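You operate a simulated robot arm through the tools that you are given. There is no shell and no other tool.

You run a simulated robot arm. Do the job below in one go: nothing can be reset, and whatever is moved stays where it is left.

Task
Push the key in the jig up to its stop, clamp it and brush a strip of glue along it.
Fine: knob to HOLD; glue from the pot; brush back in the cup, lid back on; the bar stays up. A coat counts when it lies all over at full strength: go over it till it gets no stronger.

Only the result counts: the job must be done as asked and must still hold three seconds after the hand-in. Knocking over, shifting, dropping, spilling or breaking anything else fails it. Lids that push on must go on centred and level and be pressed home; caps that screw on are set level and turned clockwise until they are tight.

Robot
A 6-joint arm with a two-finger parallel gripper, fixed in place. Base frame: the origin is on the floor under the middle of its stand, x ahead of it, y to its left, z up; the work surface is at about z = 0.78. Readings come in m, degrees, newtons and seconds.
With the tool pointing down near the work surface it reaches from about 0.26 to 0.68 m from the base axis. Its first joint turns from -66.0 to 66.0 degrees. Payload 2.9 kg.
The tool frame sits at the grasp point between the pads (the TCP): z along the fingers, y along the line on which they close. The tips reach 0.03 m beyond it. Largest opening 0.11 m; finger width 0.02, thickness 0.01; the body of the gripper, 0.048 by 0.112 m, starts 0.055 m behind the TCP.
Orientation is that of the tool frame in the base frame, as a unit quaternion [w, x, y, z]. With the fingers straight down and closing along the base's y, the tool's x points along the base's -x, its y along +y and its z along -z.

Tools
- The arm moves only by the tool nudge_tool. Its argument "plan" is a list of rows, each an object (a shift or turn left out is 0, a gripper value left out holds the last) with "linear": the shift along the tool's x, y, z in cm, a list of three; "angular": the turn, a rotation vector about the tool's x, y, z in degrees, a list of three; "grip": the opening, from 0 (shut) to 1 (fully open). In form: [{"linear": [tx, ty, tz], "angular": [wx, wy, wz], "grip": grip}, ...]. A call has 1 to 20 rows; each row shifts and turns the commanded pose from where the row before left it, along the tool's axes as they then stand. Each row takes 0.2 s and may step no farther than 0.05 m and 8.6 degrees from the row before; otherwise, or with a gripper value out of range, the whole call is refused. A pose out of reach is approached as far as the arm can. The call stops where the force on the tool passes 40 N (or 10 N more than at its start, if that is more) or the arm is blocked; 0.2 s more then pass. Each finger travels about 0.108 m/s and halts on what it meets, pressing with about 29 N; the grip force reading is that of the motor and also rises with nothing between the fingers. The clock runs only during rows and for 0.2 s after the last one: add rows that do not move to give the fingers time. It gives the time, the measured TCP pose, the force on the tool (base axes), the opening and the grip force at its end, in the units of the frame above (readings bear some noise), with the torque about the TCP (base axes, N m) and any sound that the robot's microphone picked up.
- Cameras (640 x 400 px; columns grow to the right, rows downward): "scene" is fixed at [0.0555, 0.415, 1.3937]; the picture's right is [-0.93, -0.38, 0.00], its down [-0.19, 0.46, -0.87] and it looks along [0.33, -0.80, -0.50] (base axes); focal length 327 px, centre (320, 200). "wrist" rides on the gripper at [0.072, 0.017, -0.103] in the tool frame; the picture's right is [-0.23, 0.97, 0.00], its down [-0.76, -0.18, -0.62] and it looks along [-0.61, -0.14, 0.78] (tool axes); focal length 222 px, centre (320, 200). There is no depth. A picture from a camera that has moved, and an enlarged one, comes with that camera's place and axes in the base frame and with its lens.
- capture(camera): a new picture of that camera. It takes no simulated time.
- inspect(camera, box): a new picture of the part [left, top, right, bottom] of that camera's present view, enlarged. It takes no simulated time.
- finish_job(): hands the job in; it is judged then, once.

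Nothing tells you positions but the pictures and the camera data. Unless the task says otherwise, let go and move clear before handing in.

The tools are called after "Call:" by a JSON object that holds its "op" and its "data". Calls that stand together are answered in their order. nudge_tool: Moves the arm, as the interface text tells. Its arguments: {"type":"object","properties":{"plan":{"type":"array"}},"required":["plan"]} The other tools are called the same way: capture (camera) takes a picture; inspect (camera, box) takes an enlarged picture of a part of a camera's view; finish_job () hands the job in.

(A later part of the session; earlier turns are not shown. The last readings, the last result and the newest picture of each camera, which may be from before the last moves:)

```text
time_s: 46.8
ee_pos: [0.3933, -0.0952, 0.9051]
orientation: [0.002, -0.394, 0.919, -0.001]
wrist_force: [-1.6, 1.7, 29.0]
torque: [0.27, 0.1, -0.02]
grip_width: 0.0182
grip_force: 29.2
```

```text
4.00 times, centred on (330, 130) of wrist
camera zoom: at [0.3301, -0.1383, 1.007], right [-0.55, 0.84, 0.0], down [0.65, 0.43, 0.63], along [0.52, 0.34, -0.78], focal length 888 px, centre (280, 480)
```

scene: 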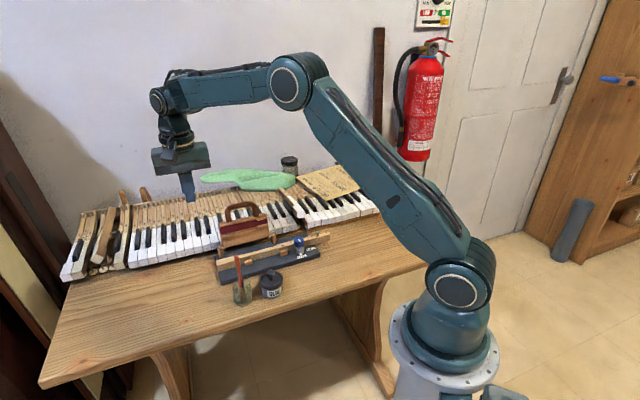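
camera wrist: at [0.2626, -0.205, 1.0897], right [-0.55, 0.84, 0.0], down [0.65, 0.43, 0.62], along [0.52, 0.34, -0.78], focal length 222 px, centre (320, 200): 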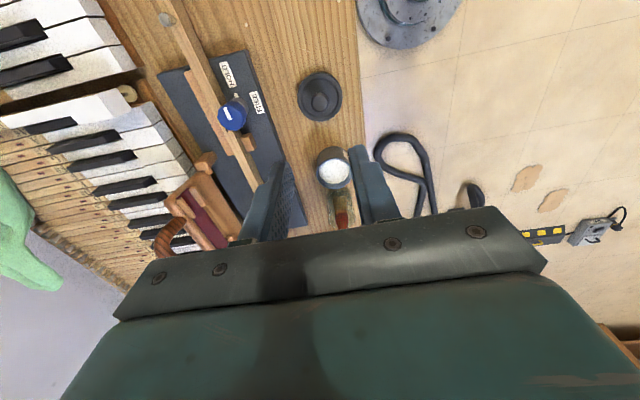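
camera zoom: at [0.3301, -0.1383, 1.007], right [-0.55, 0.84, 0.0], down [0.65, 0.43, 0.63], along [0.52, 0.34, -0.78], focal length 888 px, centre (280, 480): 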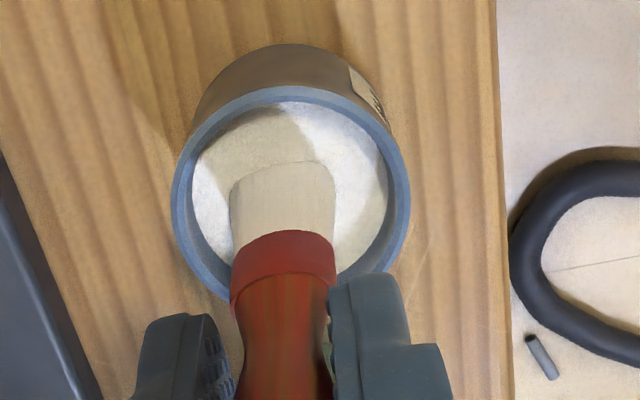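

The bristles are loaded white, and they touched bottom at 29 N. I'll raise the brush straight up, pause over the pot, and check it for slip or drips.

Call:
{"op": "nudge_tool", "data": {"plan": [{"linear": [0, 0, -0.7]}, {"linear": [0, 0, -1]}, {"linear": [0, 0, -1.5]}, {"linear": [0, 0, -2]}, {"linear": [0, 0, -1.8]}, {"linear": [0, 0, 0]}, {"linear": [0, 0, 0]}, {"linear": [0, 0, 0]}]}}

Call:
{"op": "inspect", "data": {"camera": "scene", "box": [235, 220, 305, 310]}}

Call:
{"op": "inspect", "data": {"camera": "wrist", "box": [200, 50, 420, 240]}}

```text
time_s: 48.6
ee_pos: [0.3916, -0.0968, 0.9742]
orientation: [0.0, -0.394, 0.919, 0.0]
wrist_force: [-0.4, 0.1, 0.5]
torque: [0.0, 0.01, 0.0]
grip_width: 0.0182
grip_force: 28.9
```

```text
4.44 times, centred on (270, 265) of scene
camera zoom: at [0.0555, 0.415, 1.3937], right [-0.93, -0.38, 0.0], down [-0.19, 0.46, -0.87], along [0.33, -0.8, -0.5], focal length 1451 px, centre (542, -89)
```

zoom: 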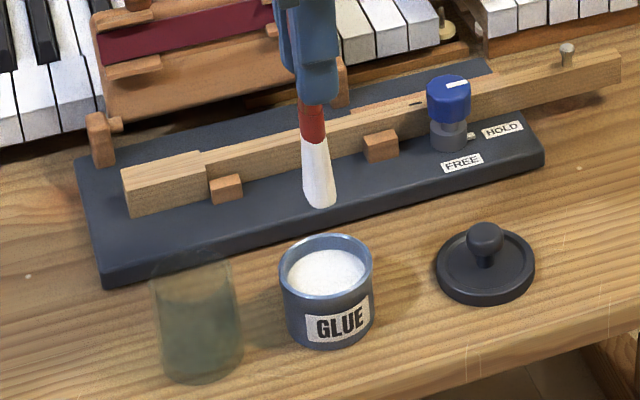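

```text
2.11 times, centred on (310, 145) of wrist
camera zoom: at [0.3295, -0.1388, 1.0764], right [-0.55, 0.84, 0.0], down [0.65, 0.43, 0.62], along [0.52, 0.34, -0.78], focal length 468 px, centre (341, 316)
```

zoom: 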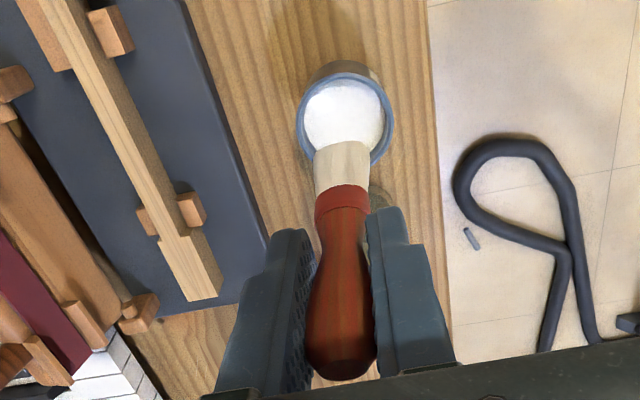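

The brush is well loaded, without slip or drips. Before moving over the key I'll get exact bearings on its present top surface.

Call:
{"op": "inspect", "data": {"camera": "wrist", "box": [190, 40, 310, 200]}}

Call:
{"op": "inspect", "data": {"camera": "scene", "box": [220, 225, 330, 275]}}

```text
2.50 times, centred on (250, 120) of wrist
camera zoom: at [0.3295, -0.1388, 1.0764], right [-0.55, 0.84, 0.0], down [0.65, 0.43, 0.62], along [0.52, 0.34, -0.78], focal length 555 px, centre (495, 400)
```

zoom: 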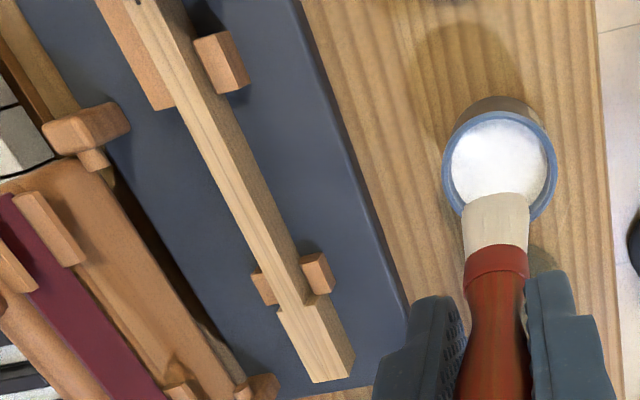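

```text
5.82 times, centred on (275, 250) of scene
camera zoom: at [0.0555, 0.415, 1.3937], right [-0.93, -0.38, 0.0], down [-0.19, 0.46, -0.87], along [0.33, -0.8, -0.5], focal length 1900 px, centre (582, -91)
```

zoom: 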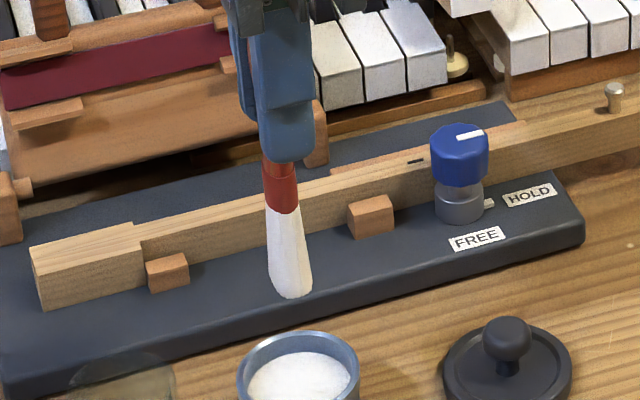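

Seen from both cameras the key's top runs from its head end at (0.5395,-0.113) along 45.6°, and the knob limits it about 17 cm back. I'll move the loaded brush above the head end.

Call:
{"op": "nudge_tool", "data": {"plan": [{"linear": [-2.84, -3.95, 0]}, {"linear": [-2.84, -3.95, 0]}, {"linear": [-2.84, -3.96, 0]}, {"linear": [0, 0, 0]}, {"linear": [0, 0, 1]}, {"linear": [0, 0, 0]}]}}

Call:
{"op": "capture", "data": {"camera": "wrist"}}

Call:
{"op": "inspect", "data": {"camera": "scene", "box": [200, 190, 310, 290]}}

```text
time_s: 50.0
ee_pos: [0.5378, -0.1173, 0.9634]
orientation: [0.0, -0.394, 0.919, 0.0]
wrist_force: [-0.1, -0.3, -0.1]
torque: [0.01, 0.02, -0.01]
grip_width: 0.0182
grip_force: 28.8
```

```text
taken
camera wrist: at [0.4752, -0.1596, 1.0658], right [-0.55, 0.84, 0.0], down [0.65, 0.43, 0.62], along [0.52, 0.34, -0.78], focal length 222 px, centre (320, 200)
```

wrist: 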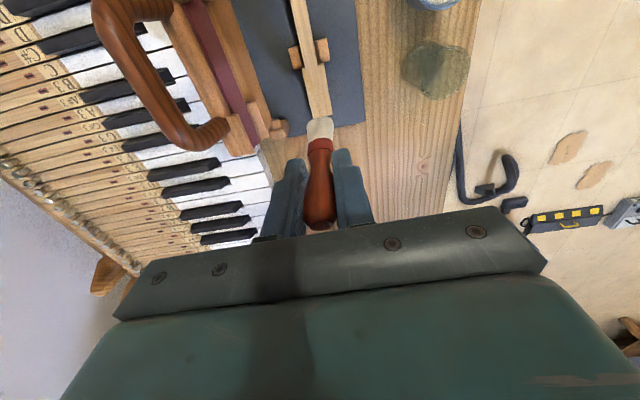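

```text
4.00 times, centred on (255, 240) of scene
camera zoom: at [0.0555, 0.415, 1.3937], right [-0.93, -0.38, 0.0], down [-0.19, 0.46, -0.87], along [0.33, -0.8, -0.5], focal length 1306 px, centre (580, 40)
```

zoom: 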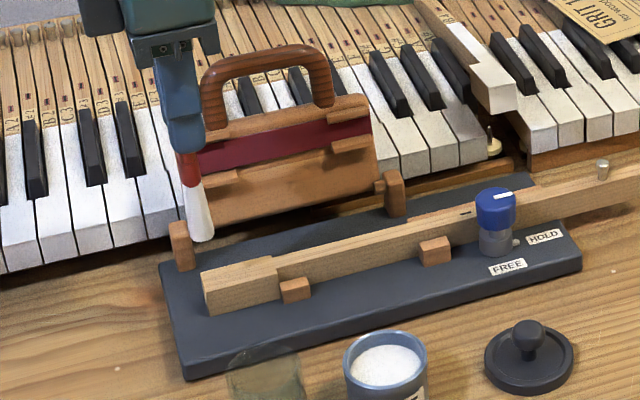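

The brush is right over the head end. I'll lower it to touch, watching the force.

Call:
{"op": "nudge_tool", "data": {"plan": [{"linear": [0, 0, 1.5]}, {"linear": [0, 0, 1.0]}, {"linear": [0, 0, 0.3]}, {"linear": [0, 0, 0]}]}}

Call:
{"op": "inspect", "data": {"camera": "wrist", "box": [260, 60, 380, 200]}}

Call:
{"op": "inspect", "data": {"camera": "scene", "box": [220, 220, 290, 280]}}

```text
time_s: 51.0
ee_pos: [0.5354, -0.1177, 0.9332]
orientation: [0.0, -0.394, 0.919, 0.001]
wrist_force: [0.0, 0.2, -0.1]
torque: [-0.02, 0.0, -0.03]
grip_width: 0.018
grip_force: 29.2
```

```text
2.86 times, centred on (320, 130) of wrist
camera zoom: at [0.4734, -0.1593, 1.0376], right [-0.55, 0.84, 0.0], down [0.65, 0.43, 0.62], along [0.52, 0.34, -0.78], focal length 635 px, centre (320, 400)
```

zoom: 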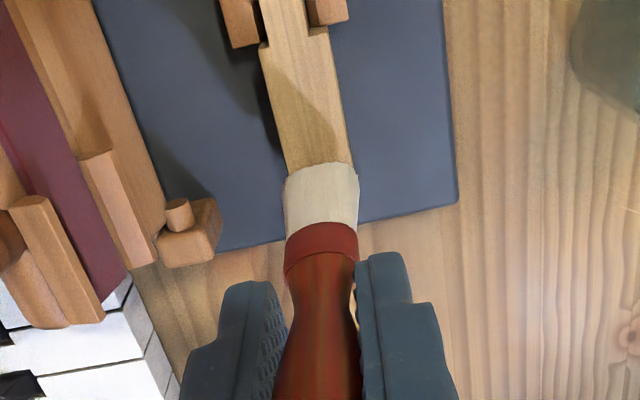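

```text
6.67 times, centred on (255, 250) of scene
camera zoom: at [0.0555, 0.415, 1.3937], right [-0.93, -0.38, 0.0], down [-0.19, 0.46, -0.87], along [0.33, -0.8, -0.5], focal length 2177 px, centre (753, -133)
```

zoom: 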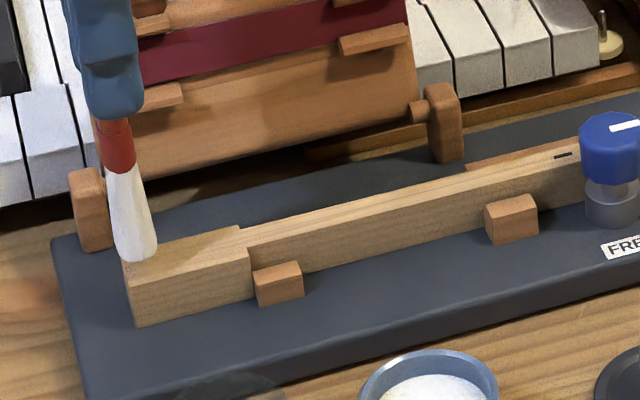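

Call:
{"op": "nudge_tool", "data": {"plan": [{"linear": [0, 0, 0.15]}, {"linear": [0, 0, 0.15]}, {"linear": [0, 0, 0]}]}}

Call:
{"op": "inspect", "data": {"camera": "scene", "box": [220, 235, 260, 275]}}

```text
time_s: 51.8
ee_pos: [0.5365, -0.1171, 0.9309]
orientation: [0.0, -0.394, 0.919, 0.001]
wrist_force: [-0.6, -0.1, 0.4]
torque: [0.0, 0.02, 0.04]
grip_width: 0.0181
grip_force: 28.8
```

```text
10.00 times, centred on (240, 255) of scene
camera zoom: at [0.0555, 0.415, 1.3937], right [-0.93, -0.38, 0.0], down [-0.19, 0.46, -0.87], along [0.33, -0.8, -0.5], focal length 3266 px, centre (1120, -350)
```

zoom: 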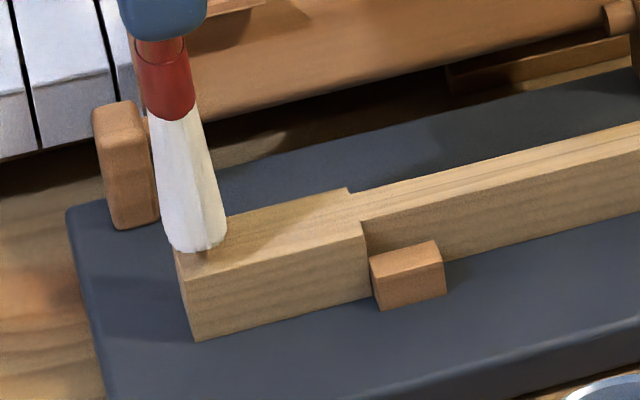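

Call:
{"op": "nudge_tool", "data": {"plan": [{"linear": [0, 0, 0.15]}, {"linear": [0, 0, 0.1]}, {"linear": [0, 0, 0]}]}}

Call:
{"op": "inspect", "data": {"camera": "scene", "box": [220, 235, 260, 275]}}

```text
time_s: 52.6
ee_pos: [0.5354, -0.1167, 0.9292]
orientation: [0.0, -0.394, 0.919, 0.0]
wrist_force: [0.0, 0.1, -0.5]
torque: [0.05, -0.04, -0.02]
grip_width: 0.0185
grip_force: 30.0
```

```text
10.00 times, centred on (240, 255) of scene
camera zoom: at [0.0555, 0.415, 1.3937], right [-0.93, -0.38, 0.0], down [-0.19, 0.46, -0.87], along [0.33, -0.8, -0.5], focal length 3266 px, centre (1120, -350)
```

zoom: 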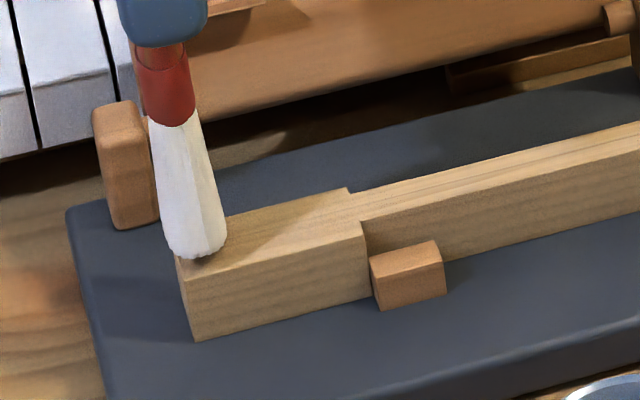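

Call:
{"op": "nudge_tool", "data": {"plan": [{"linear": [0, 0, 0.15]}, {"linear": [0, 0, 0.1]}, {"linear": [0, 0, 0]}]}}

Call:
{"op": "inspect", "data": {"camera": "scene", "box": [220, 235, 260, 275]}}

```text
time_s: 53.4
ee_pos: [0.5354, -0.1165, 0.9273]
orientation: [0.0, -0.393, 0.919, 0.001]
wrist_force: [-0.3, -0.7, 0.2]
torque: [-0.01, -0.01, -0.02]
grip_width: 0.018
grip_force: 28.6
```

```text
10.00 times, centred on (240, 255) of scene
camera zoom: at [0.0555, 0.415, 1.3937], right [-0.93, -0.38, 0.0], down [-0.19, 0.46, -0.87], along [0.33, -0.8, -0.5], focal length 3266 px, centre (1120, -350)
```

zoom: 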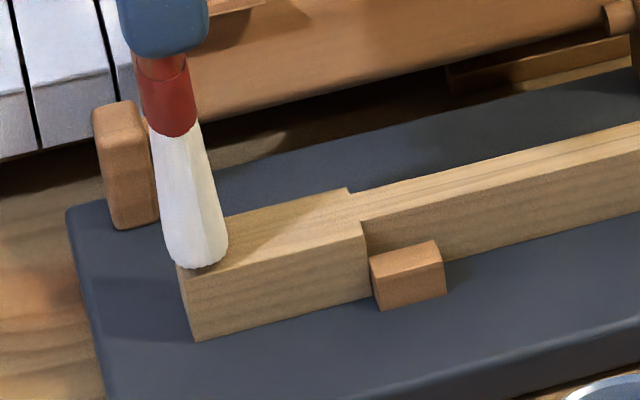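

Call:
{"op": "nudge_tool", "data": {"plan": [{"linear": [0, 0, 0.15]}, {"linear": [0, 0, 0.1]}, {"linear": [0, 0, 0]}]}}

Call:
{"op": "inspect", "data": {"camera": "scene", "box": [220, 235, 260, 275]}}

Call:
{"op": "inspect", "data": {"camera": "wrist", "box": [280, 80, 360, 160]}}

```text
time_s: 54.2
ee_pos: [0.5362, -0.115, 0.9245]
orientation: [0.0, -0.394, 0.919, 0.0]
wrist_force: [0.5, -0.4, -0.5]
torque: [0.02, 0.02, 0.0]
grip_width: 0.0181
grip_force: 29.2
```

```text
10.00 times, centred on (240, 255) of scene
camera zoom: at [0.0555, 0.415, 1.3937], right [-0.93, -0.38, 0.0], down [-0.19, 0.46, -0.87], along [0.33, -0.8, -0.5], focal length 3266 px, centre (1120, -350)
```

zoom: 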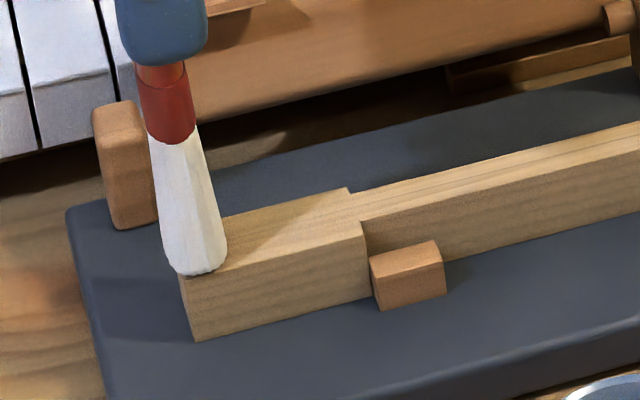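

```text
5.00 times, centred on (320, 120) of wrist
camera zoom: at [0.474, -0.1584, 1.0272], right [-0.55, 0.84, 0.0], down [0.65, 0.43, 0.62], along [0.52, 0.34, -0.78], focal length 1111 px, centre (320, 600)
```

zoom: 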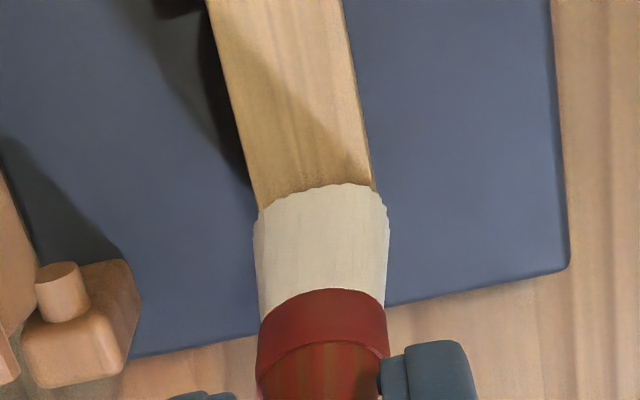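

The bristles are now splaying on the wood with almost no force. I'll try a short stroke along the head and look at what it leaves.

Call:
{"op": "nudge_tool", "data": {"plan": [{"linear": [-0.5, 0, 0]}, {"linear": [1, 0.013, 0]}, {"linear": [1, 0.013, 0]}, {"linear": [1, 0.013, 0]}, {"linear": [1, 0.013, 0]}, {"linear": [1, 0.013, 0]}, {"linear": [0, 0, 0]}]}}

Call:
{"op": "inspect", "data": {"camera": "scene", "box": [220, 225, 280, 275]}}

Call:
{"op": "inspect", "data": {"camera": "wrist", "box": [260, 60, 380, 180]}}

```text
time_s: 55.8
ee_pos: [0.506, -0.1501, 0.9239]
orientation: [0.001, -0.393, 0.919, 0.0]
wrist_force: [0.2, 1.0, 0.0]
torque: [0.0, -0.06, -0.02]
grip_width: 0.0183
grip_force: 28.7
```

```text
8.00 times, centred on (250, 250) of scene
camera zoom: at [0.0555, 0.415, 1.3937], right [-0.93, -0.38, 0.0], down [-0.19, 0.46, -0.87], along [0.33, -0.8, -0.5], focal length 2612 px, centre (880, -200)
```

zoom: 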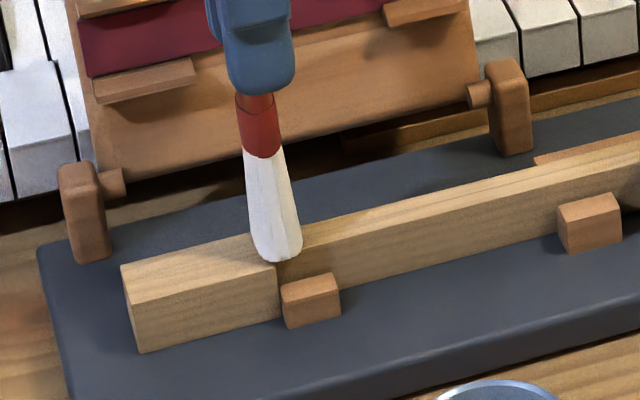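

```text
3.33 times, centred on (320, 120) of wrist
camera zoom: at [0.4424, -0.1918, 1.0276], right [-0.55, 0.84, 0.0], down [0.65, 0.43, 0.62], along [0.52, 0.34, -0.78], focal length 740 px, centre (320, 467)
```

zoom: 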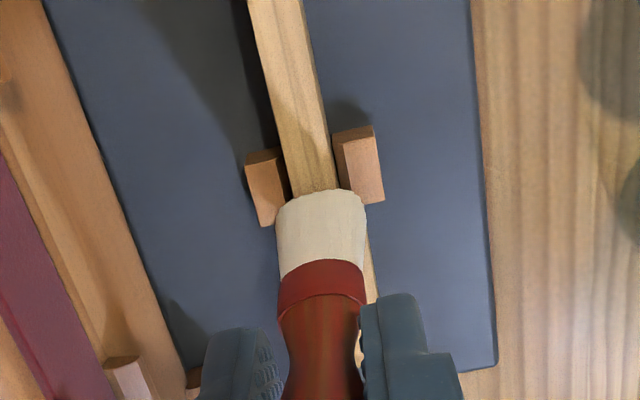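

The short stroke left no visible glue, so the brush may not be pressing yet. I'll go back to the head and press lower until there is a measurable force.

Call:
{"op": "nudge_tool", "data": {"plan": [{"linear": [-1, -0.013, 0]}, {"linear": [-1, -0.013, 0]}, {"linear": [0, 0, 0.2]}, {"linear": [0, 0, 0]}]}}

Call:
{"op": "inspect", "data": {"camera": "scene", "box": [220, 235, 260, 275]}}

Call:
{"op": "inspect", "data": {"camera": "wrist", "box": [280, 80, 360, 160]}}

```text
time_s: 56.8
ee_pos: [0.5177, -0.1346, 0.9228]
orientation: [0.0, -0.393, 0.919, 0.001]
wrist_force: [-0.2, 0.4, 1.5]
torque: [0.03, 0.04, -0.04]
grip_width: 0.0183
grip_force: 29.2
```

```text
10.00 times, centred on (240, 255) of scene
camera zoom: at [0.0555, 0.415, 1.3937], right [-0.93, -0.38, 0.0], down [-0.19, 0.46, -0.87], along [0.33, -0.8, -0.5], focal length 3266 px, centre (1120, -350)
```

zoom: 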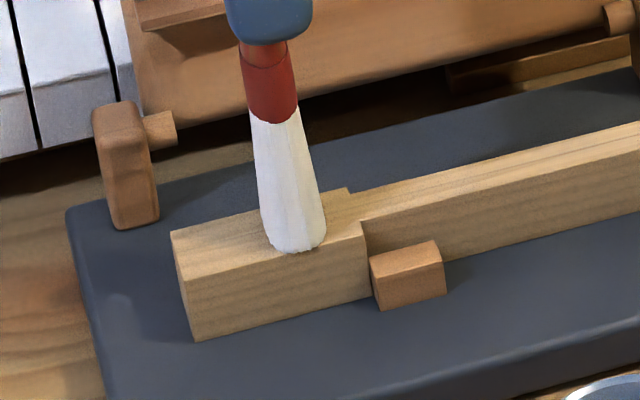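

```text
5.00 times, centred on (320, 120) of wrist
camera zoom: at [0.4559, -0.1773, 1.0256], right [-0.55, 0.84, 0.0], down [0.65, 0.43, 0.62], along [0.52, 0.34, -0.78], focal length 1111 px, centre (320, 600)
```

zoom: 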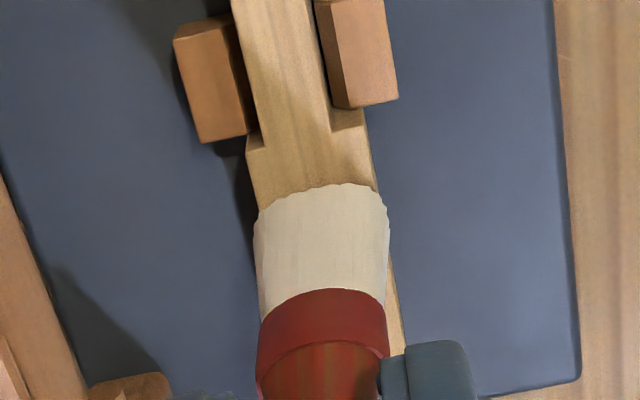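

Call:
{"op": "nudge_tool", "data": {"plan": [{"linear": [0, 0, 0.15]}, {"linear": [0, 0, 0]}]}}

Call:
{"op": "inspect", "data": {"camera": "scene", "box": [220, 235, 260, 275]}}

```text
time_s: 57.4
ee_pos: [0.5178, -0.1347, 0.923]
orientation: [0.001, -0.393, 0.919, -0.001]
wrist_force: [-1.4, -0.8, 14.4]
torque: [0.03, 0.22, 0.02]
grip_width: 0.0179
grip_force: 28.5
```

```text
10.00 times, centred on (240, 255) of scene
camera zoom: at [0.0552, 0.4151, 1.3937], right [-0.93, -0.38, 0.0], down [-0.19, 0.46, -0.87], along [0.33, -0.8, -0.5], focal length 3266 px, centre (1120, -350)
```

zoom: 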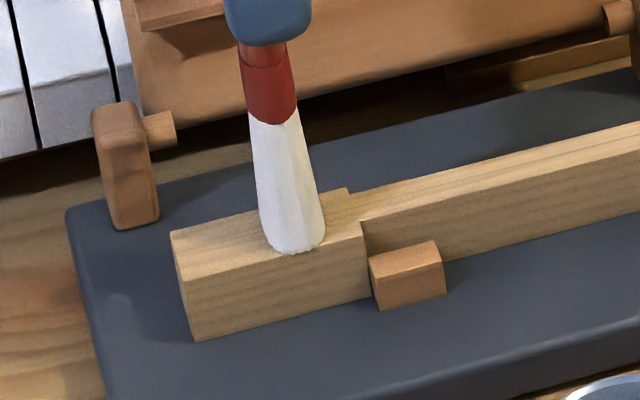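

The hard contact is at TCP z ≈ 0.923. I'll ease the press to a few newtons and stroke only toward the stop, so friction keeps the key seated.

Call:
{"op": "nudge_tool", "data": {"plan": [{"linear": [0, 0, -0.09]}, {"linear": [0.5, 0.007, 0]}, {"linear": [0.5, 0.007, 0]}, {"linear": [0.5, 0.007, 0]}, {"linear": [0.5, 0.007, 0]}]}}

Call:
{"op": "inspect", "data": {"camera": "scene", "box": [220, 225, 280, 275]}}

Call:
{"op": "inspect", "data": {"camera": "wrist", "box": [260, 60, 380, 180]}}

```text
time_s: 58.6
ee_pos: [0.5051, -0.1478, 0.9222]
orientation: [0.001, -0.394, 0.919, -0.001]
wrist_force: [4.1, 4.1, 14.0]
torque: [0.55, -0.48, 0.02]
grip_width: 0.0182
grip_force: 28.9
```

```text
8.00 times, centred on (250, 250) of scene
camera zoom: at [0.0554, 0.4152, 1.3936], right [-0.93, -0.38, 0.0], down [-0.19, 0.46, -0.87], along [0.33, -0.8, -0.5], focal length 2612 px, centre (880, -200)
```

zoom: 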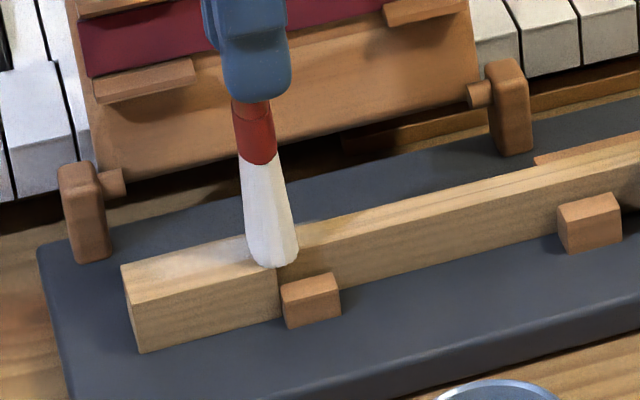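

```text
3.33 times, centred on (320, 120) of wrist
camera zoom: at [0.443, -0.1906, 1.0251], right [-0.55, 0.84, 0.0], down [0.65, 0.43, 0.62], along [0.52, 0.34, -0.78], focal length 740 px, centre (320, 467)
```

zoom: 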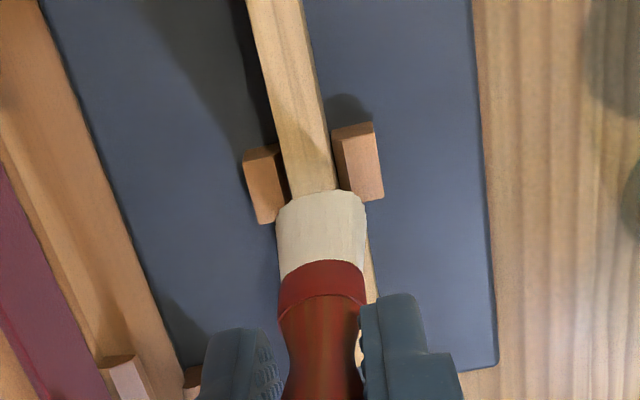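

Glue now shows on the head where the brush pressed. I'll lift, go back to the head end, and make a lighter full stroke toward the knob, checking half-way.

Call:
{"op": "nudge_tool", "data": {"plan": [{"linear": [0, 0, -1]}, {"linear": [-4.6, -0.06, 0]}, {"linear": [0, 0, 0]}, {"linear": [0, 0, 0.9]}, {"linear": [0.5, 0.007, 0]}, {"linear": [0.7, 0.009, 0]}, {"linear": [0.7, 0.009, 0]}, {"linear": [0.7, 0.009, 0]}, {"linear": [0.7, 0.009, 0]}, {"linear": [0.7, 0.009, 0]}, {"linear": [0.7, 0.009, 0]}]}}

Call:
{"op": "inspect", "data": {"camera": "scene", "box": [220, 225, 280, 275]}}

```text
time_s: 61.0
ee_pos: [0.5051, -0.1496, 0.9232]
orientation: [0.002, -0.394, 0.919, -0.001]
wrist_force: [1.8, 2.4, 5.5]
torque: [0.22, -0.19, -0.01]
grip_width: 0.0179
grip_force: 28.8
```

```text
8.00 times, centred on (250, 250) of scene
camera zoom: at [0.0555, 0.4151, 1.3936], right [-0.93, -0.38, 0.0], down [-0.19, 0.46, -0.87], along [0.33, -0.8, -0.5], focal length 2612 px, centre (880, -200)
```

zoom: 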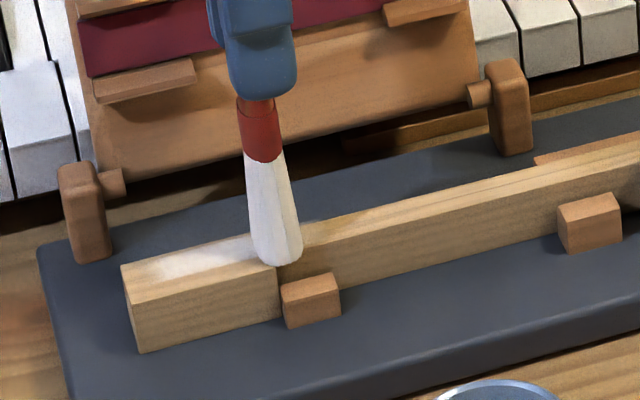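

Call:
{"op": "nudge_tool", "data": {"plan": [{"linear": [0.8, 0.01, 0]}, {"linear": [0.8, 0.01, 0]}, {"linear": [0.8, 0.01, 0]}, {"linear": [0.8, 0.01, 0]}, {"linear": [0.8, 0.01, 0]}, {"linear": [0.8, 0.01, 0]}, {"linear": [0.8, 0.01, 0]}, {"linear": [0.8, 0.01, 0]}]}}

Call:
{"op": "inspect", "data": {"camera": "scene", "box": [220, 215, 300, 275]}}

Call:
{"op": "inspect", "data": {"camera": "wrist", "box": [260, 40, 380, 180]}}

```text
time_s: 62.8
ee_pos: [0.4593, -0.1948, 0.9219]
orientation: [0.001, -0.395, 0.919, -0.001]
wrist_force: [1.6, 2.9, 8.6]
torque: [0.33, -0.23, -0.01]
grip_width: 0.0181
grip_force: 28.7
```

```text
6.67 times, centred on (260, 245) of scene
camera zoom: at [0.0554, 0.4151, 1.3936], right [-0.93, -0.38, 0.0], down [-0.19, 0.46, -0.87], along [0.33, -0.8, -0.5], focal length 2177 px, centre (720, -100)
```

zoom: 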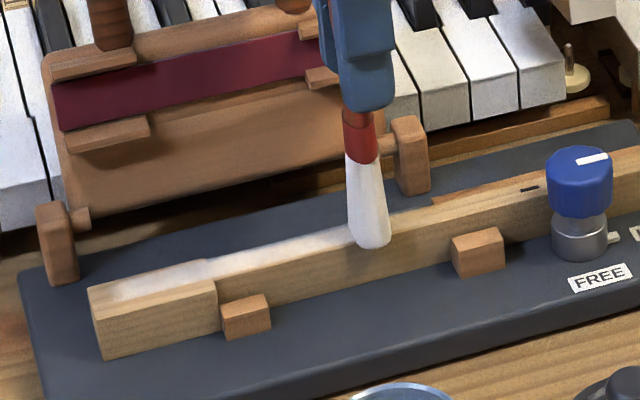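

```text
2.86 times, centred on (320, 110) of wrist
camera zoom: at [0.3973, -0.2374, 1.0251], right [-0.55, 0.84, 0.0], down [0.65, 0.43, 0.62], along [0.52, 0.34, -0.78], focal length 635 px, centre (320, 457)
```

zoom: 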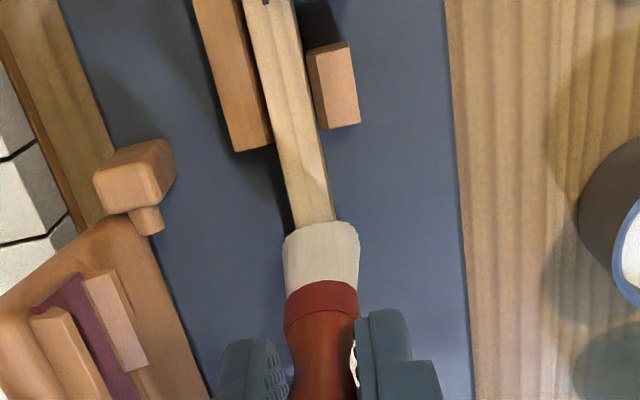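

A white strip is forming along the key. I'll continue toward the knob, stopping short of it.

Call:
{"op": "nudge_tool", "data": {"plan": [{"linear": [0.8, 0.01, 0]}, {"linear": [0.8, 0.01, 0]}, {"linear": [0.8, 0.01, 0]}, {"linear": [0.8, 0.01, 0]}, {"linear": [0.8, 0.01, 0]}, {"linear": [0.6, 0.008, 0]}, {"linear": [0, 0, -1.5]}, {"linear": [0, 0, -2]}]}}

Call:
{"op": "inspect", "data": {"camera": "scene", "box": [220, 215, 310, 275]}}

Call:
{"op": "capture", "data": {"camera": "wrist"}}

```text
time_s: 64.6
ee_pos: [0.428, -0.2282, 0.957]
orientation: [0.0, -0.394, 0.919, -0.001]
wrist_force: [0.5, -0.1, -0.1]
torque: [-0.01, 0.04, -0.02]
grip_width: 0.018
grip_force: 28.8
```

```text
6.67 times, centred on (265, 245) of scene
camera zoom: at [0.0555, 0.415, 1.3937], right [-0.93, -0.38, 0.0], down [-0.19, 0.46, -0.87], along [0.33, -0.8, -0.5], focal length 2177 px, centre (687, -100)
```

zoom: 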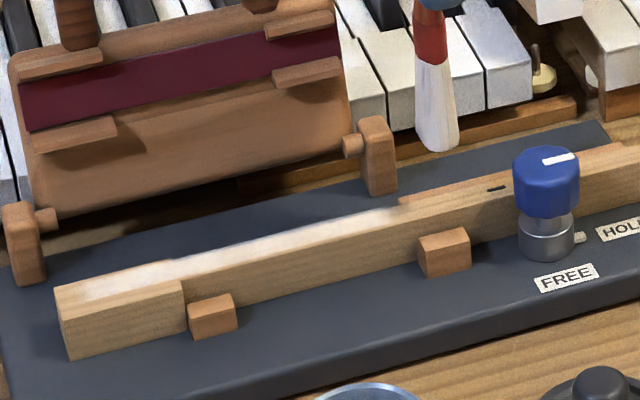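

```text
taken
camera wrist: at [0.3658, -0.2713, 1.0606], right [-0.55, 0.84, 0.0], down [0.65, 0.43, 0.62], along [0.52, 0.34, -0.78], focal length 222 px, centre (320, 200)
```

wrist: 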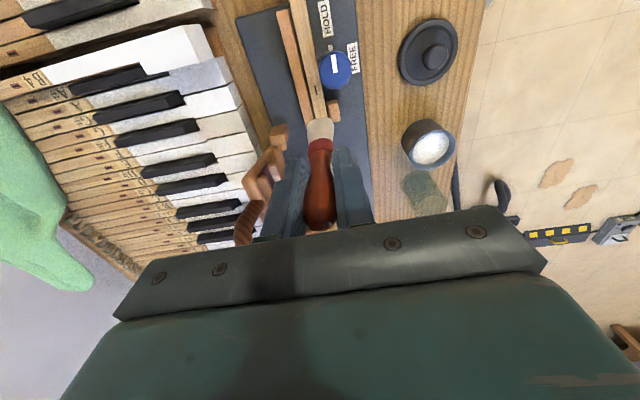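

Glue lies along roughly the 14 cm of key that the bar would cover. I'll look closely at its evenness.

Call:
{"op": "inspect", "data": {"camera": "scene", "box": [224, 240, 254, 265]}}

Call:
{"op": "inspect", "data": {"camera": "scene", "box": [250, 235, 280, 260]}}

Call:
{"op": "inspect", "data": {"camera": "scene", "box": [265, 230, 295, 255]}}

```text
16.00 times, centred on (239, 252) of scene
camera zoom: at [0.0555, 0.415, 1.3937], right [-0.93, -0.38, 0.0], down [-0.19, 0.46, -0.87], along [0.33, -0.8, -0.5], focal length 5225 px, centre (1616, -640)
```

zoom: 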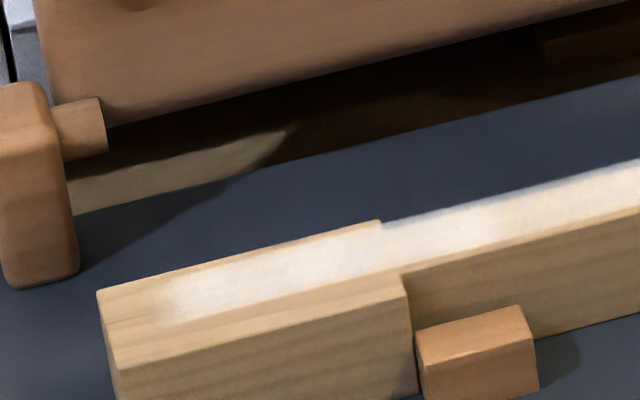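

```text
16.00 times, centred on (265, 248) of scene
camera zoom: at [0.0555, 0.415, 1.3937], right [-0.93, -0.38, 0.0], down [-0.19, 0.46, -0.87], along [0.33, -0.8, -0.5], focal length 5225 px, centre (1200, -560)
```

zoom: 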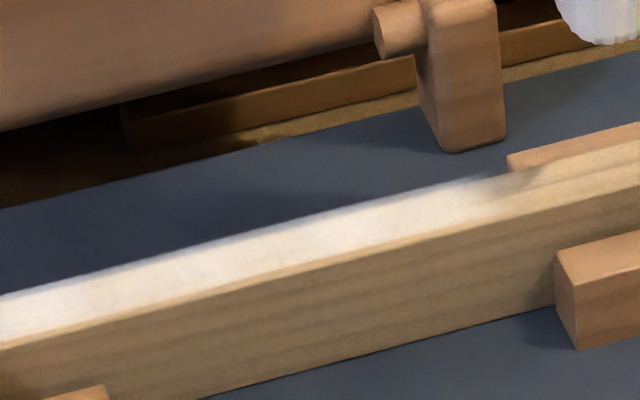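

```text
16.00 times, centred on (280, 242) of scene
camera zoom: at [0.0555, 0.415, 1.3937], right [-0.93, -0.38, 0.0], down [-0.19, 0.46, -0.87], along [0.33, -0.8, -0.5], focal length 5225 px, centre (960, -480)
```

zoom: 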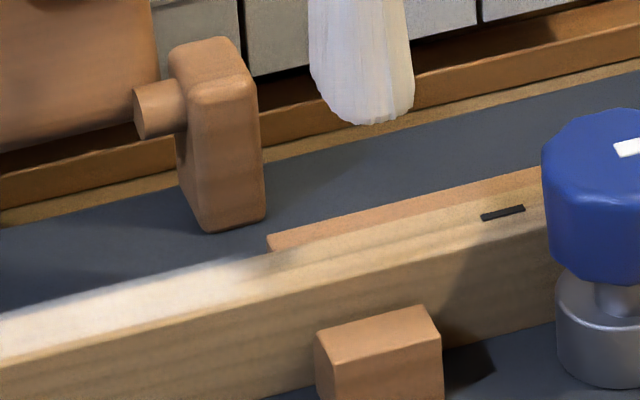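

The coat is still partial: both ends fade and it looks thin in places. I'll go back to the pot for another load.

Call:
{"op": "nudge_tool", "data": {"plan": [{"linear": [0, 0, -1.8]}, {"linear": [-2.36, 3.91, 0]}, {"linear": [-2.36, 3.91, 0]}, {"linear": [-2.36, 3.91, 0]}, {"linear": [0, 0, 0]}, {"linear": [0, 0, 0]}]}}

Call:
{"op": "inspect", "data": {"camera": "wrist", "box": [200, 40, 420, 240]}}

Call:
{"op": "inspect", "data": {"camera": "scene", "box": [215, 215, 315, 305]}}

```text
time_s: 66.0
ee_pos: [0.3919, -0.0965, 0.9767]
orientation: [0.0, -0.394, 0.919, 0.0]
wrist_force: [0.3, 0.6, 0.4]
torque: [0.01, 0.0, -0.05]
grip_width: 0.0179
grip_force: 29.0
```

```text
2.00 times, centred on (310, 140) of wrist
camera zoom: at [0.3297, -0.139, 1.0789], right [-0.55, 0.84, 0.0], down [0.65, 0.43, 0.62], along [0.52, 0.34, -0.78], focal length 444 px, centre (340, 320)
```

zoom: 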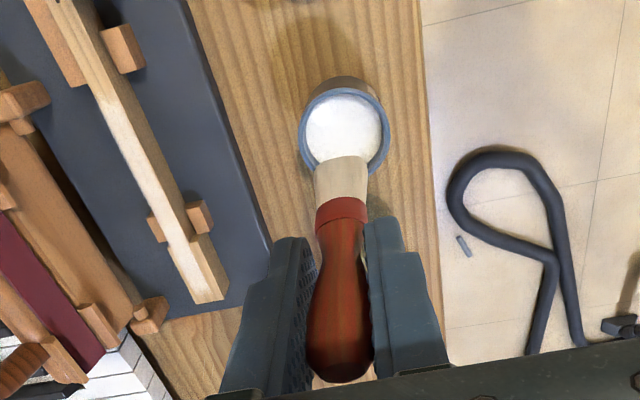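

```text
4.44 times, centred on (265, 260) of scene
camera zoom: at [0.0555, 0.415, 1.3937], right [-0.93, -0.38, 0.0], down [-0.19, 0.46, -0.87], along [0.33, -0.8, -0.5], focal length 1451 px, centre (564, -67)
```

zoom: 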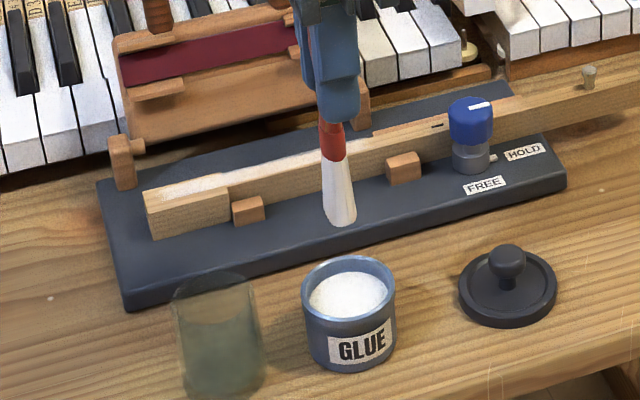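

Call:
{"op": "inspect", "data": {"camera": "wrist", "box": [215, 60, 315, 200]}}

Call:
{"op": "inspect", "data": {"camera": "wrist", "box": [265, 130, 325, 200]}}

```text
2.86 times, centred on (265, 130) of wrist
camera zoom: at [0.3297, -0.139, 1.0789], right [-0.55, 0.84, 0.0], down [0.65, 0.43, 0.62], along [0.52, 0.34, -0.78], focal length 635 px, centre (477, 400)
```

zoom: 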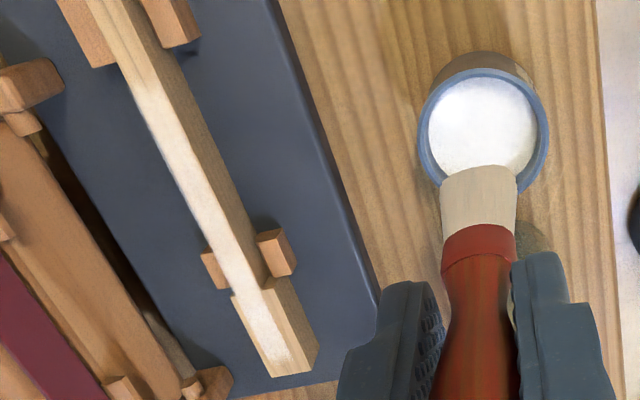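

```text
5.71 times, centred on (295, 165) of wrist
camera zoom: at [0.3297, -0.139, 1.0789], right [-0.55, 0.84, 0.0], down [0.65, 0.43, 0.62], along [0.52, 0.34, -0.78], focal length 1269 px, centre (463, 400)
```

zoom: 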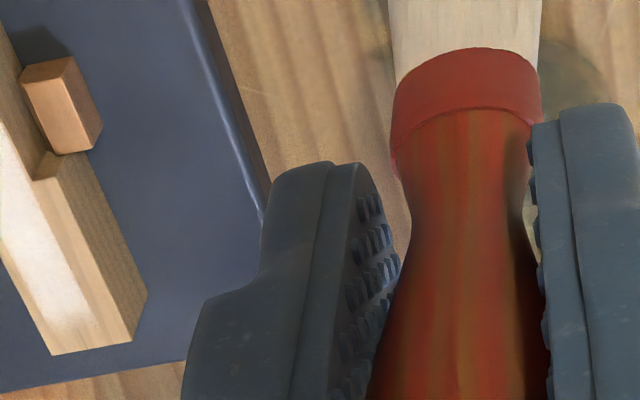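

From above the strip is clear: it starts about 1 cm from the head end and spans the shank's width. I'll dip again.

Call:
{"op": "nudge_tool", "data": {"plan": [{"linear": [0, 0, 2.5]}, {"linear": [0, 0, 2.5]}, {"linear": [0, 0, 1.6]}, {"linear": [0, 0, 0.5]}, {"linear": [0, 0, 0]}, {"linear": [0, 0, 0]}]}}

Call:
{"op": "inspect", "data": {"camera": "wrist", "box": [280, 80, 380, 180]}}

```text
time_s: 67.4
ee_pos: [0.3911, -0.0974, 0.9045]
orientation: [0.0, -0.394, 0.919, 0.0]
wrist_force: [-1.3, 0.9, 5.7]
torque: [0.06, 0.05, -0.03]
grip_width: 0.018
grip_force: 28.8
```

```text
4.00 times, centred on (330, 130) of wrist
camera zoom: at [0.3293, -0.1391, 1.0072], right [-0.55, 0.84, 0.0], down [0.65, 0.43, 0.62], along [0.52, 0.34, -0.78], focal length 888 px, centre (280, 480)
```

zoom: 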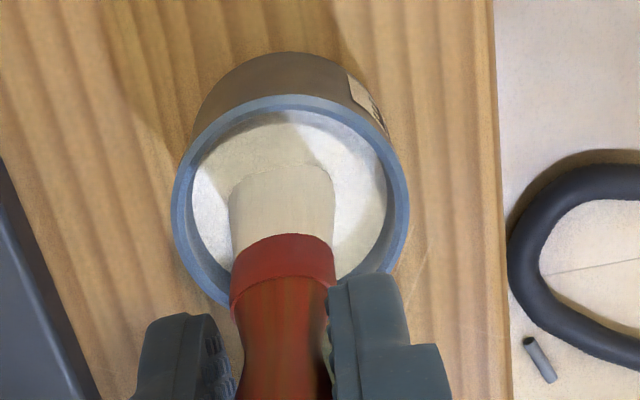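

The brush touched the bottom lightly (5.7 N) and is loaded. I'll return over the head end.

Call:
{"op": "nudge_tool", "data": {"plan": [{"linear": [0, 0, -1.5]}, {"linear": [0, 0, -2.5]}, {"linear": [0, 0, -3]}, {"linear": [0, 0, 0]}, {"linear": [0, 0, 0]}, {"linear": [-2.89, -3.95, 0]}, {"linear": [-2.89, -3.95, 0]}, {"linear": [-2.89, -3.96, 0]}, {"linear": [0, 0, 0]}, {"linear": [0, 0, 3]}, {"linear": [0, 0, 1.6]}, {"linear": [0, 0, 0]}]}}

Call:
{"op": "inspect", "data": {"camera": "wrist", "box": [260, 60, 380, 180]}}

Call:
{"op": "inspect", "data": {"camera": "scene", "box": [215, 225, 275, 275]}}

```text
time_s: 70.0
ee_pos: [0.5356, -0.1165, 0.9282]
orientation: [0.0, -0.394, 0.919, 0.0]
wrist_force: [-0.1, -0.7, -0.2]
torque: [0.03, -0.01, 0.01]
grip_width: 0.018
grip_force: 29.3
```

```text
3.33 times, centred on (320, 120) of wrist
camera zoom: at [0.473, -0.1595, 1.031], right [-0.55, 0.84, 0.0], down [0.65, 0.43, 0.62], along [0.52, 0.34, -0.78], focal length 740 px, centre (320, 467)
```

zoom: 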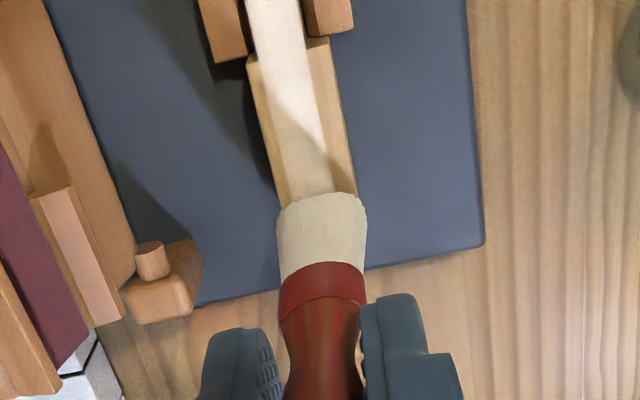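

```text
8.00 times, centred on (245, 250) of scene
camera zoom: at [0.0555, 0.415, 1.3937], right [-0.93, -0.38, 0.0], down [-0.19, 0.46, -0.87], along [0.33, -0.8, -0.5], focal length 2612 px, centre (920, -200)
```

zoom: 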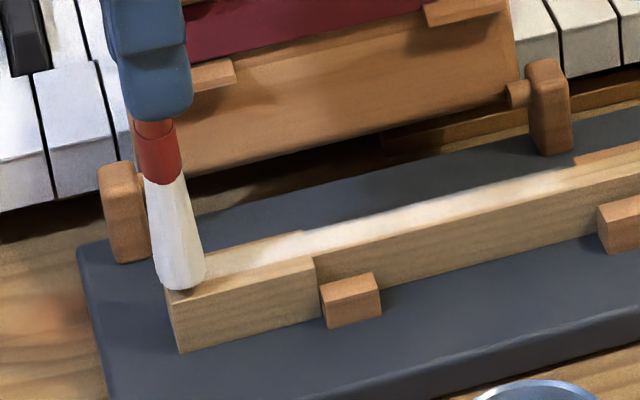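

The brush is above the head end again. I'll press lightly and make the second full stroke toward the knob.

Call:
{"op": "nudge_tool", "data": {"plan": [{"linear": [0, 0, 0.4]}, {"linear": [0, 0, 0.15]}, {"linear": [0, 0, 0]}]}}

```text
time_s: 70.8
ee_pos: [0.537, -0.1166, 0.9222]
orientation: [0.0, -0.394, 0.919, 0.0]
wrist_force: [-0.7, 0.6, -0.8]
torque: [0.02, -0.03, 0.03]
grip_width: 0.0182
grip_force: 28.6
```

Call:
{"op": "nudge_tool", "data": {"plan": [{"linear": [0, 0, 0.1]}, {"linear": [0, 0, 0]}]}}

```text
time_s: 71.4
ee_pos: [0.5376, -0.116, 0.9211]
orientation: [-0.001, -0.394, 0.919, -0.001]
wrist_force: [-0.5, -0.9, 1.3]
torque: [-0.07, 0.05, 0.01]
grip_width: 0.0185
grip_force: 29.4
```

Call:
{"op": "nudge_tool", "data": {"plan": [{"linear": [0, 0, 0.04]}, {"linear": [0.5, 0.007, 0]}, {"linear": [0.6, 0.008, 0]}, {"linear": [0.7, 0.009, 0]}, {"linear": [0.7, 0.009, 0]}, {"linear": [0.7, 0.009, 0]}, {"linear": [0.7, 0.009, 0]}, {"linear": [0.7, 0.009, 0]}, {"linear": [0.7, 0.009, 0]}, {"linear": [0.7, 0.009, 0]}]}}

Call:
{"op": "inspect", "data": {"camera": "scene", "box": [220, 225, 280, 275]}}

```text
time_s: 73.6
ee_pos: [0.4944, -0.1569, 0.9225]
orientation: [0.0, -0.394, 0.919, 0.0]
wrist_force: [2.9, 4.1, 12.0]
torque: [0.43, -0.32, 0.0]
grip_width: 0.0181
grip_force: 28.9
```

```text
8.00 times, centred on (250, 250) of scene
camera zoom: at [0.0554, 0.4152, 1.3936], right [-0.93, -0.38, 0.0], down [-0.19, 0.46, -0.87], along [0.33, -0.8, -0.5], focal length 2612 px, centre (880, -200)
```

zoom: 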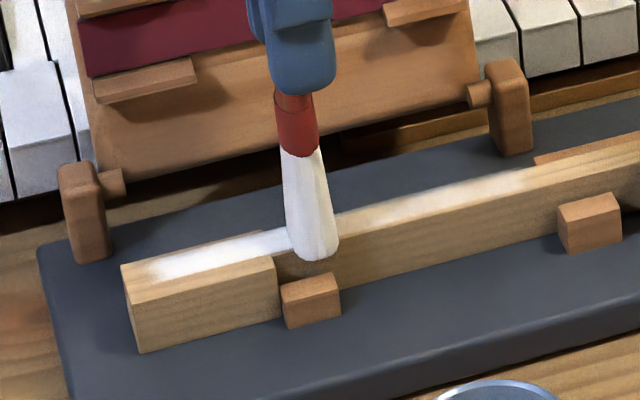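

The second coat is clearly whiter. I'll continue the stroke to the end with a bit less pressure.

Call:
{"op": "nudge_tool", "data": {"plan": [{"linear": [0.7, 0.009, -0.05]}, {"linear": [0.7, 0.009, 0]}, {"linear": [0.7, 0.009, 0]}, {"linear": [0.7, 0.009, 0]}, {"linear": [0.7, 0.009, 0]}, {"linear": [0.7, 0.009, 0]}, {"linear": [0.7, 0.009, 0]}, {"linear": [0.7, 0.009, 0]}, {"linear": [0.7, 0.009, 0]}, {"linear": [0.7, 0.009, 0]}, {"linear": [0.7, 0.009, 0]}, {"linear": [0.7, 0.009, 0]}, {"linear": [0.7, 0.009, 0]}, {"linear": [0.5, 0.007, 0]}]}}

Call:
{"op": "inspect", "data": {"camera": "scene", "box": [220, 215, 310, 275]}}

```text
time_s: 76.6
ee_pos: [0.427, -0.2255, 0.9223]
orientation: [0.0, -0.394, 0.919, 0.0]
wrist_force: [0.5, 1.1, 2.5]
torque: [0.12, -0.17, -0.05]
grip_width: 0.0181
grip_force: 29.1
```

```text
6.67 times, centred on (265, 245) of scene
camera zoom: at [0.0555, 0.4151, 1.3936], right [-0.93, -0.38, 0.0], down [-0.19, 0.46, -0.87], along [0.33, -0.8, -0.5], focal length 2177 px, centre (687, -100)
```

zoom: 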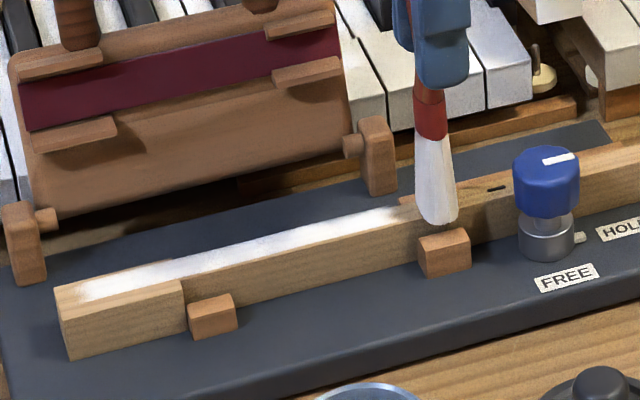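

Call:
{"op": "nudge_tool", "data": {"plan": [{"linear": [0, 0, -1.5]}, {"linear": [0, 0, -2]}, {"linear": [0, 0, -2]}, {"linear": [-2.36, 3.91, 0]}, {"linear": [-2.36, 3.91, 0]}, {"linear": [-2.36, 3.91, 0]}, {"linear": [0, 0, 0]}]}}

Call:
{"op": "inspect", "data": {"camera": "scene", "box": [224, 240, 254, 265]}}

Call:
{"op": "inspect", "data": {"camera": "scene", "box": [250, 235, 280, 260]}}

Call:
{"op": "inspect", "data": {"camera": "wrist", "box": [215, 60, 315, 200]}}

```text
time_s: 78.2
ee_pos: [0.3904, -0.0937, 0.9763]
orientation: [0.0, -0.395, 0.919, 0.0]
wrist_force: [-0.2, 0.4, 0.1]
torque: [0.0, -0.01, 0.02]
grip_width: 0.0182
grip_force: 28.7
```

```text
16.00 times, centred on (239, 252) of scene
camera zoom: at [0.0555, 0.415, 1.3937], right [-0.93, -0.38, 0.0], down [-0.19, 0.46, -0.87], along [0.33, -0.8, -0.5], focal length 5225 px, centre (1616, -640)
```

zoom: 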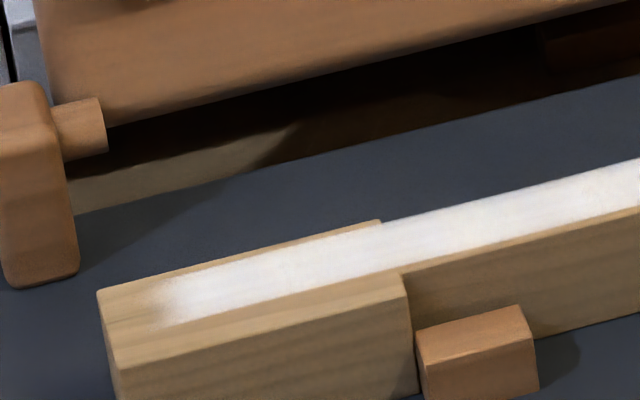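

```text
16.00 times, centred on (265, 248) of scene
camera zoom: at [0.0555, 0.415, 1.3937], right [-0.93, -0.38, 0.0], down [-0.19, 0.46, -0.87], along [0.33, -0.8, -0.5], focal length 5225 px, centre (1200, -560)
```

zoom: 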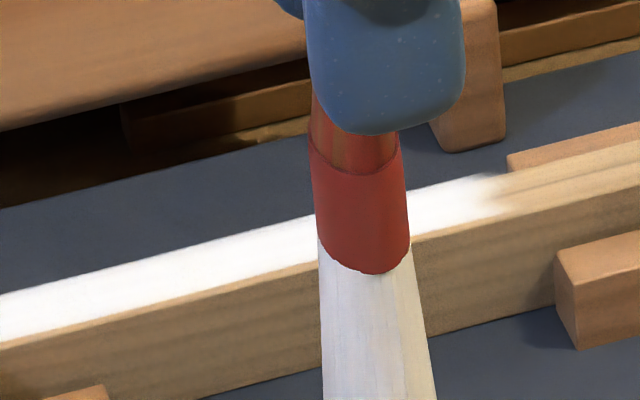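

```text
2.86 times, centred on (265, 130) of wrist
camera zoom: at [0.3282, -0.1359, 1.0797], right [-0.55, 0.84, 0.0], down [0.65, 0.43, 0.62], along [0.52, 0.34, -0.78], focal length 635 px, centre (477, 400)
```

zoom: 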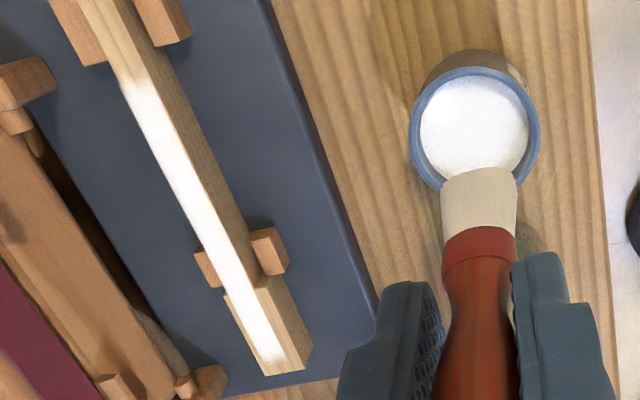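

The coat is now strong and even. I'll dip once more and make a third pass to see whether it gets any stronger.

Call:
{"op": "nudge_tool", "data": {"plan": [{"linear": [0.15, -0.07, 0]}, {"linear": [0, 0, 2.5]}, {"linear": [0, 0, 2.5]}, {"linear": [0, 0, 1.6]}, {"linear": [0, 0, 0.4]}, {"linear": [0, 0, 0]}, {"linear": [0, 0, 0]}]}}

Call:
{"op": "inspect", "data": {"camera": "wrist", "box": [280, 80, 380, 180]}}

```text
time_s: 79.8
ee_pos: [0.3897, -0.0962, 0.9067]
orientation: [0.0, -0.394, 0.919, 0.001]
wrist_force: [-0.2, 0.6, -0.1]
torque: [0.02, -0.03, 0.02]
grip_width: 0.018
grip_force: 29.2
```

```text
4.00 times, centred on (330, 130) of wrist
camera zoom: at [0.3286, -0.1388, 1.0097], right [-0.55, 0.84, 0.0], down [0.65, 0.43, 0.62], along [0.52, 0.34, -0.78], focal length 888 px, centre (280, 480)
```

zoom: 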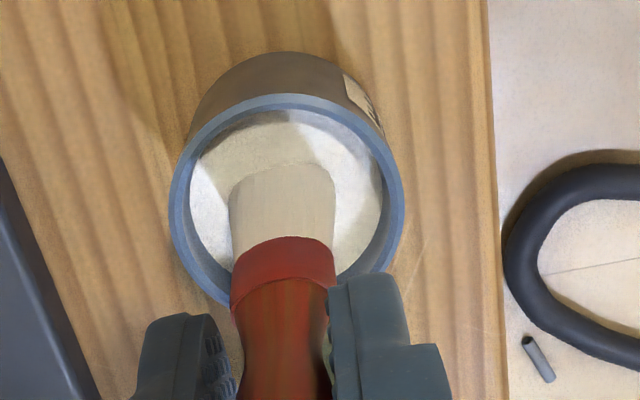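

Call:
{"op": "nudge_tool", "data": {"plan": [{"linear": [0, 0, 0.2]}, {"linear": [0, 0, 0]}, {"linear": [0, 0, 0]}]}}

```text
time_s: 80.6
ee_pos: [0.3916, -0.097, 0.9049]
orientation: [0.0, -0.394, 0.919, 0.0]
wrist_force: [0.1, 0.2, 0.1]
torque: [-0.01, -0.02, 0.02]
grip_width: 0.0183
grip_force: 29.5
```

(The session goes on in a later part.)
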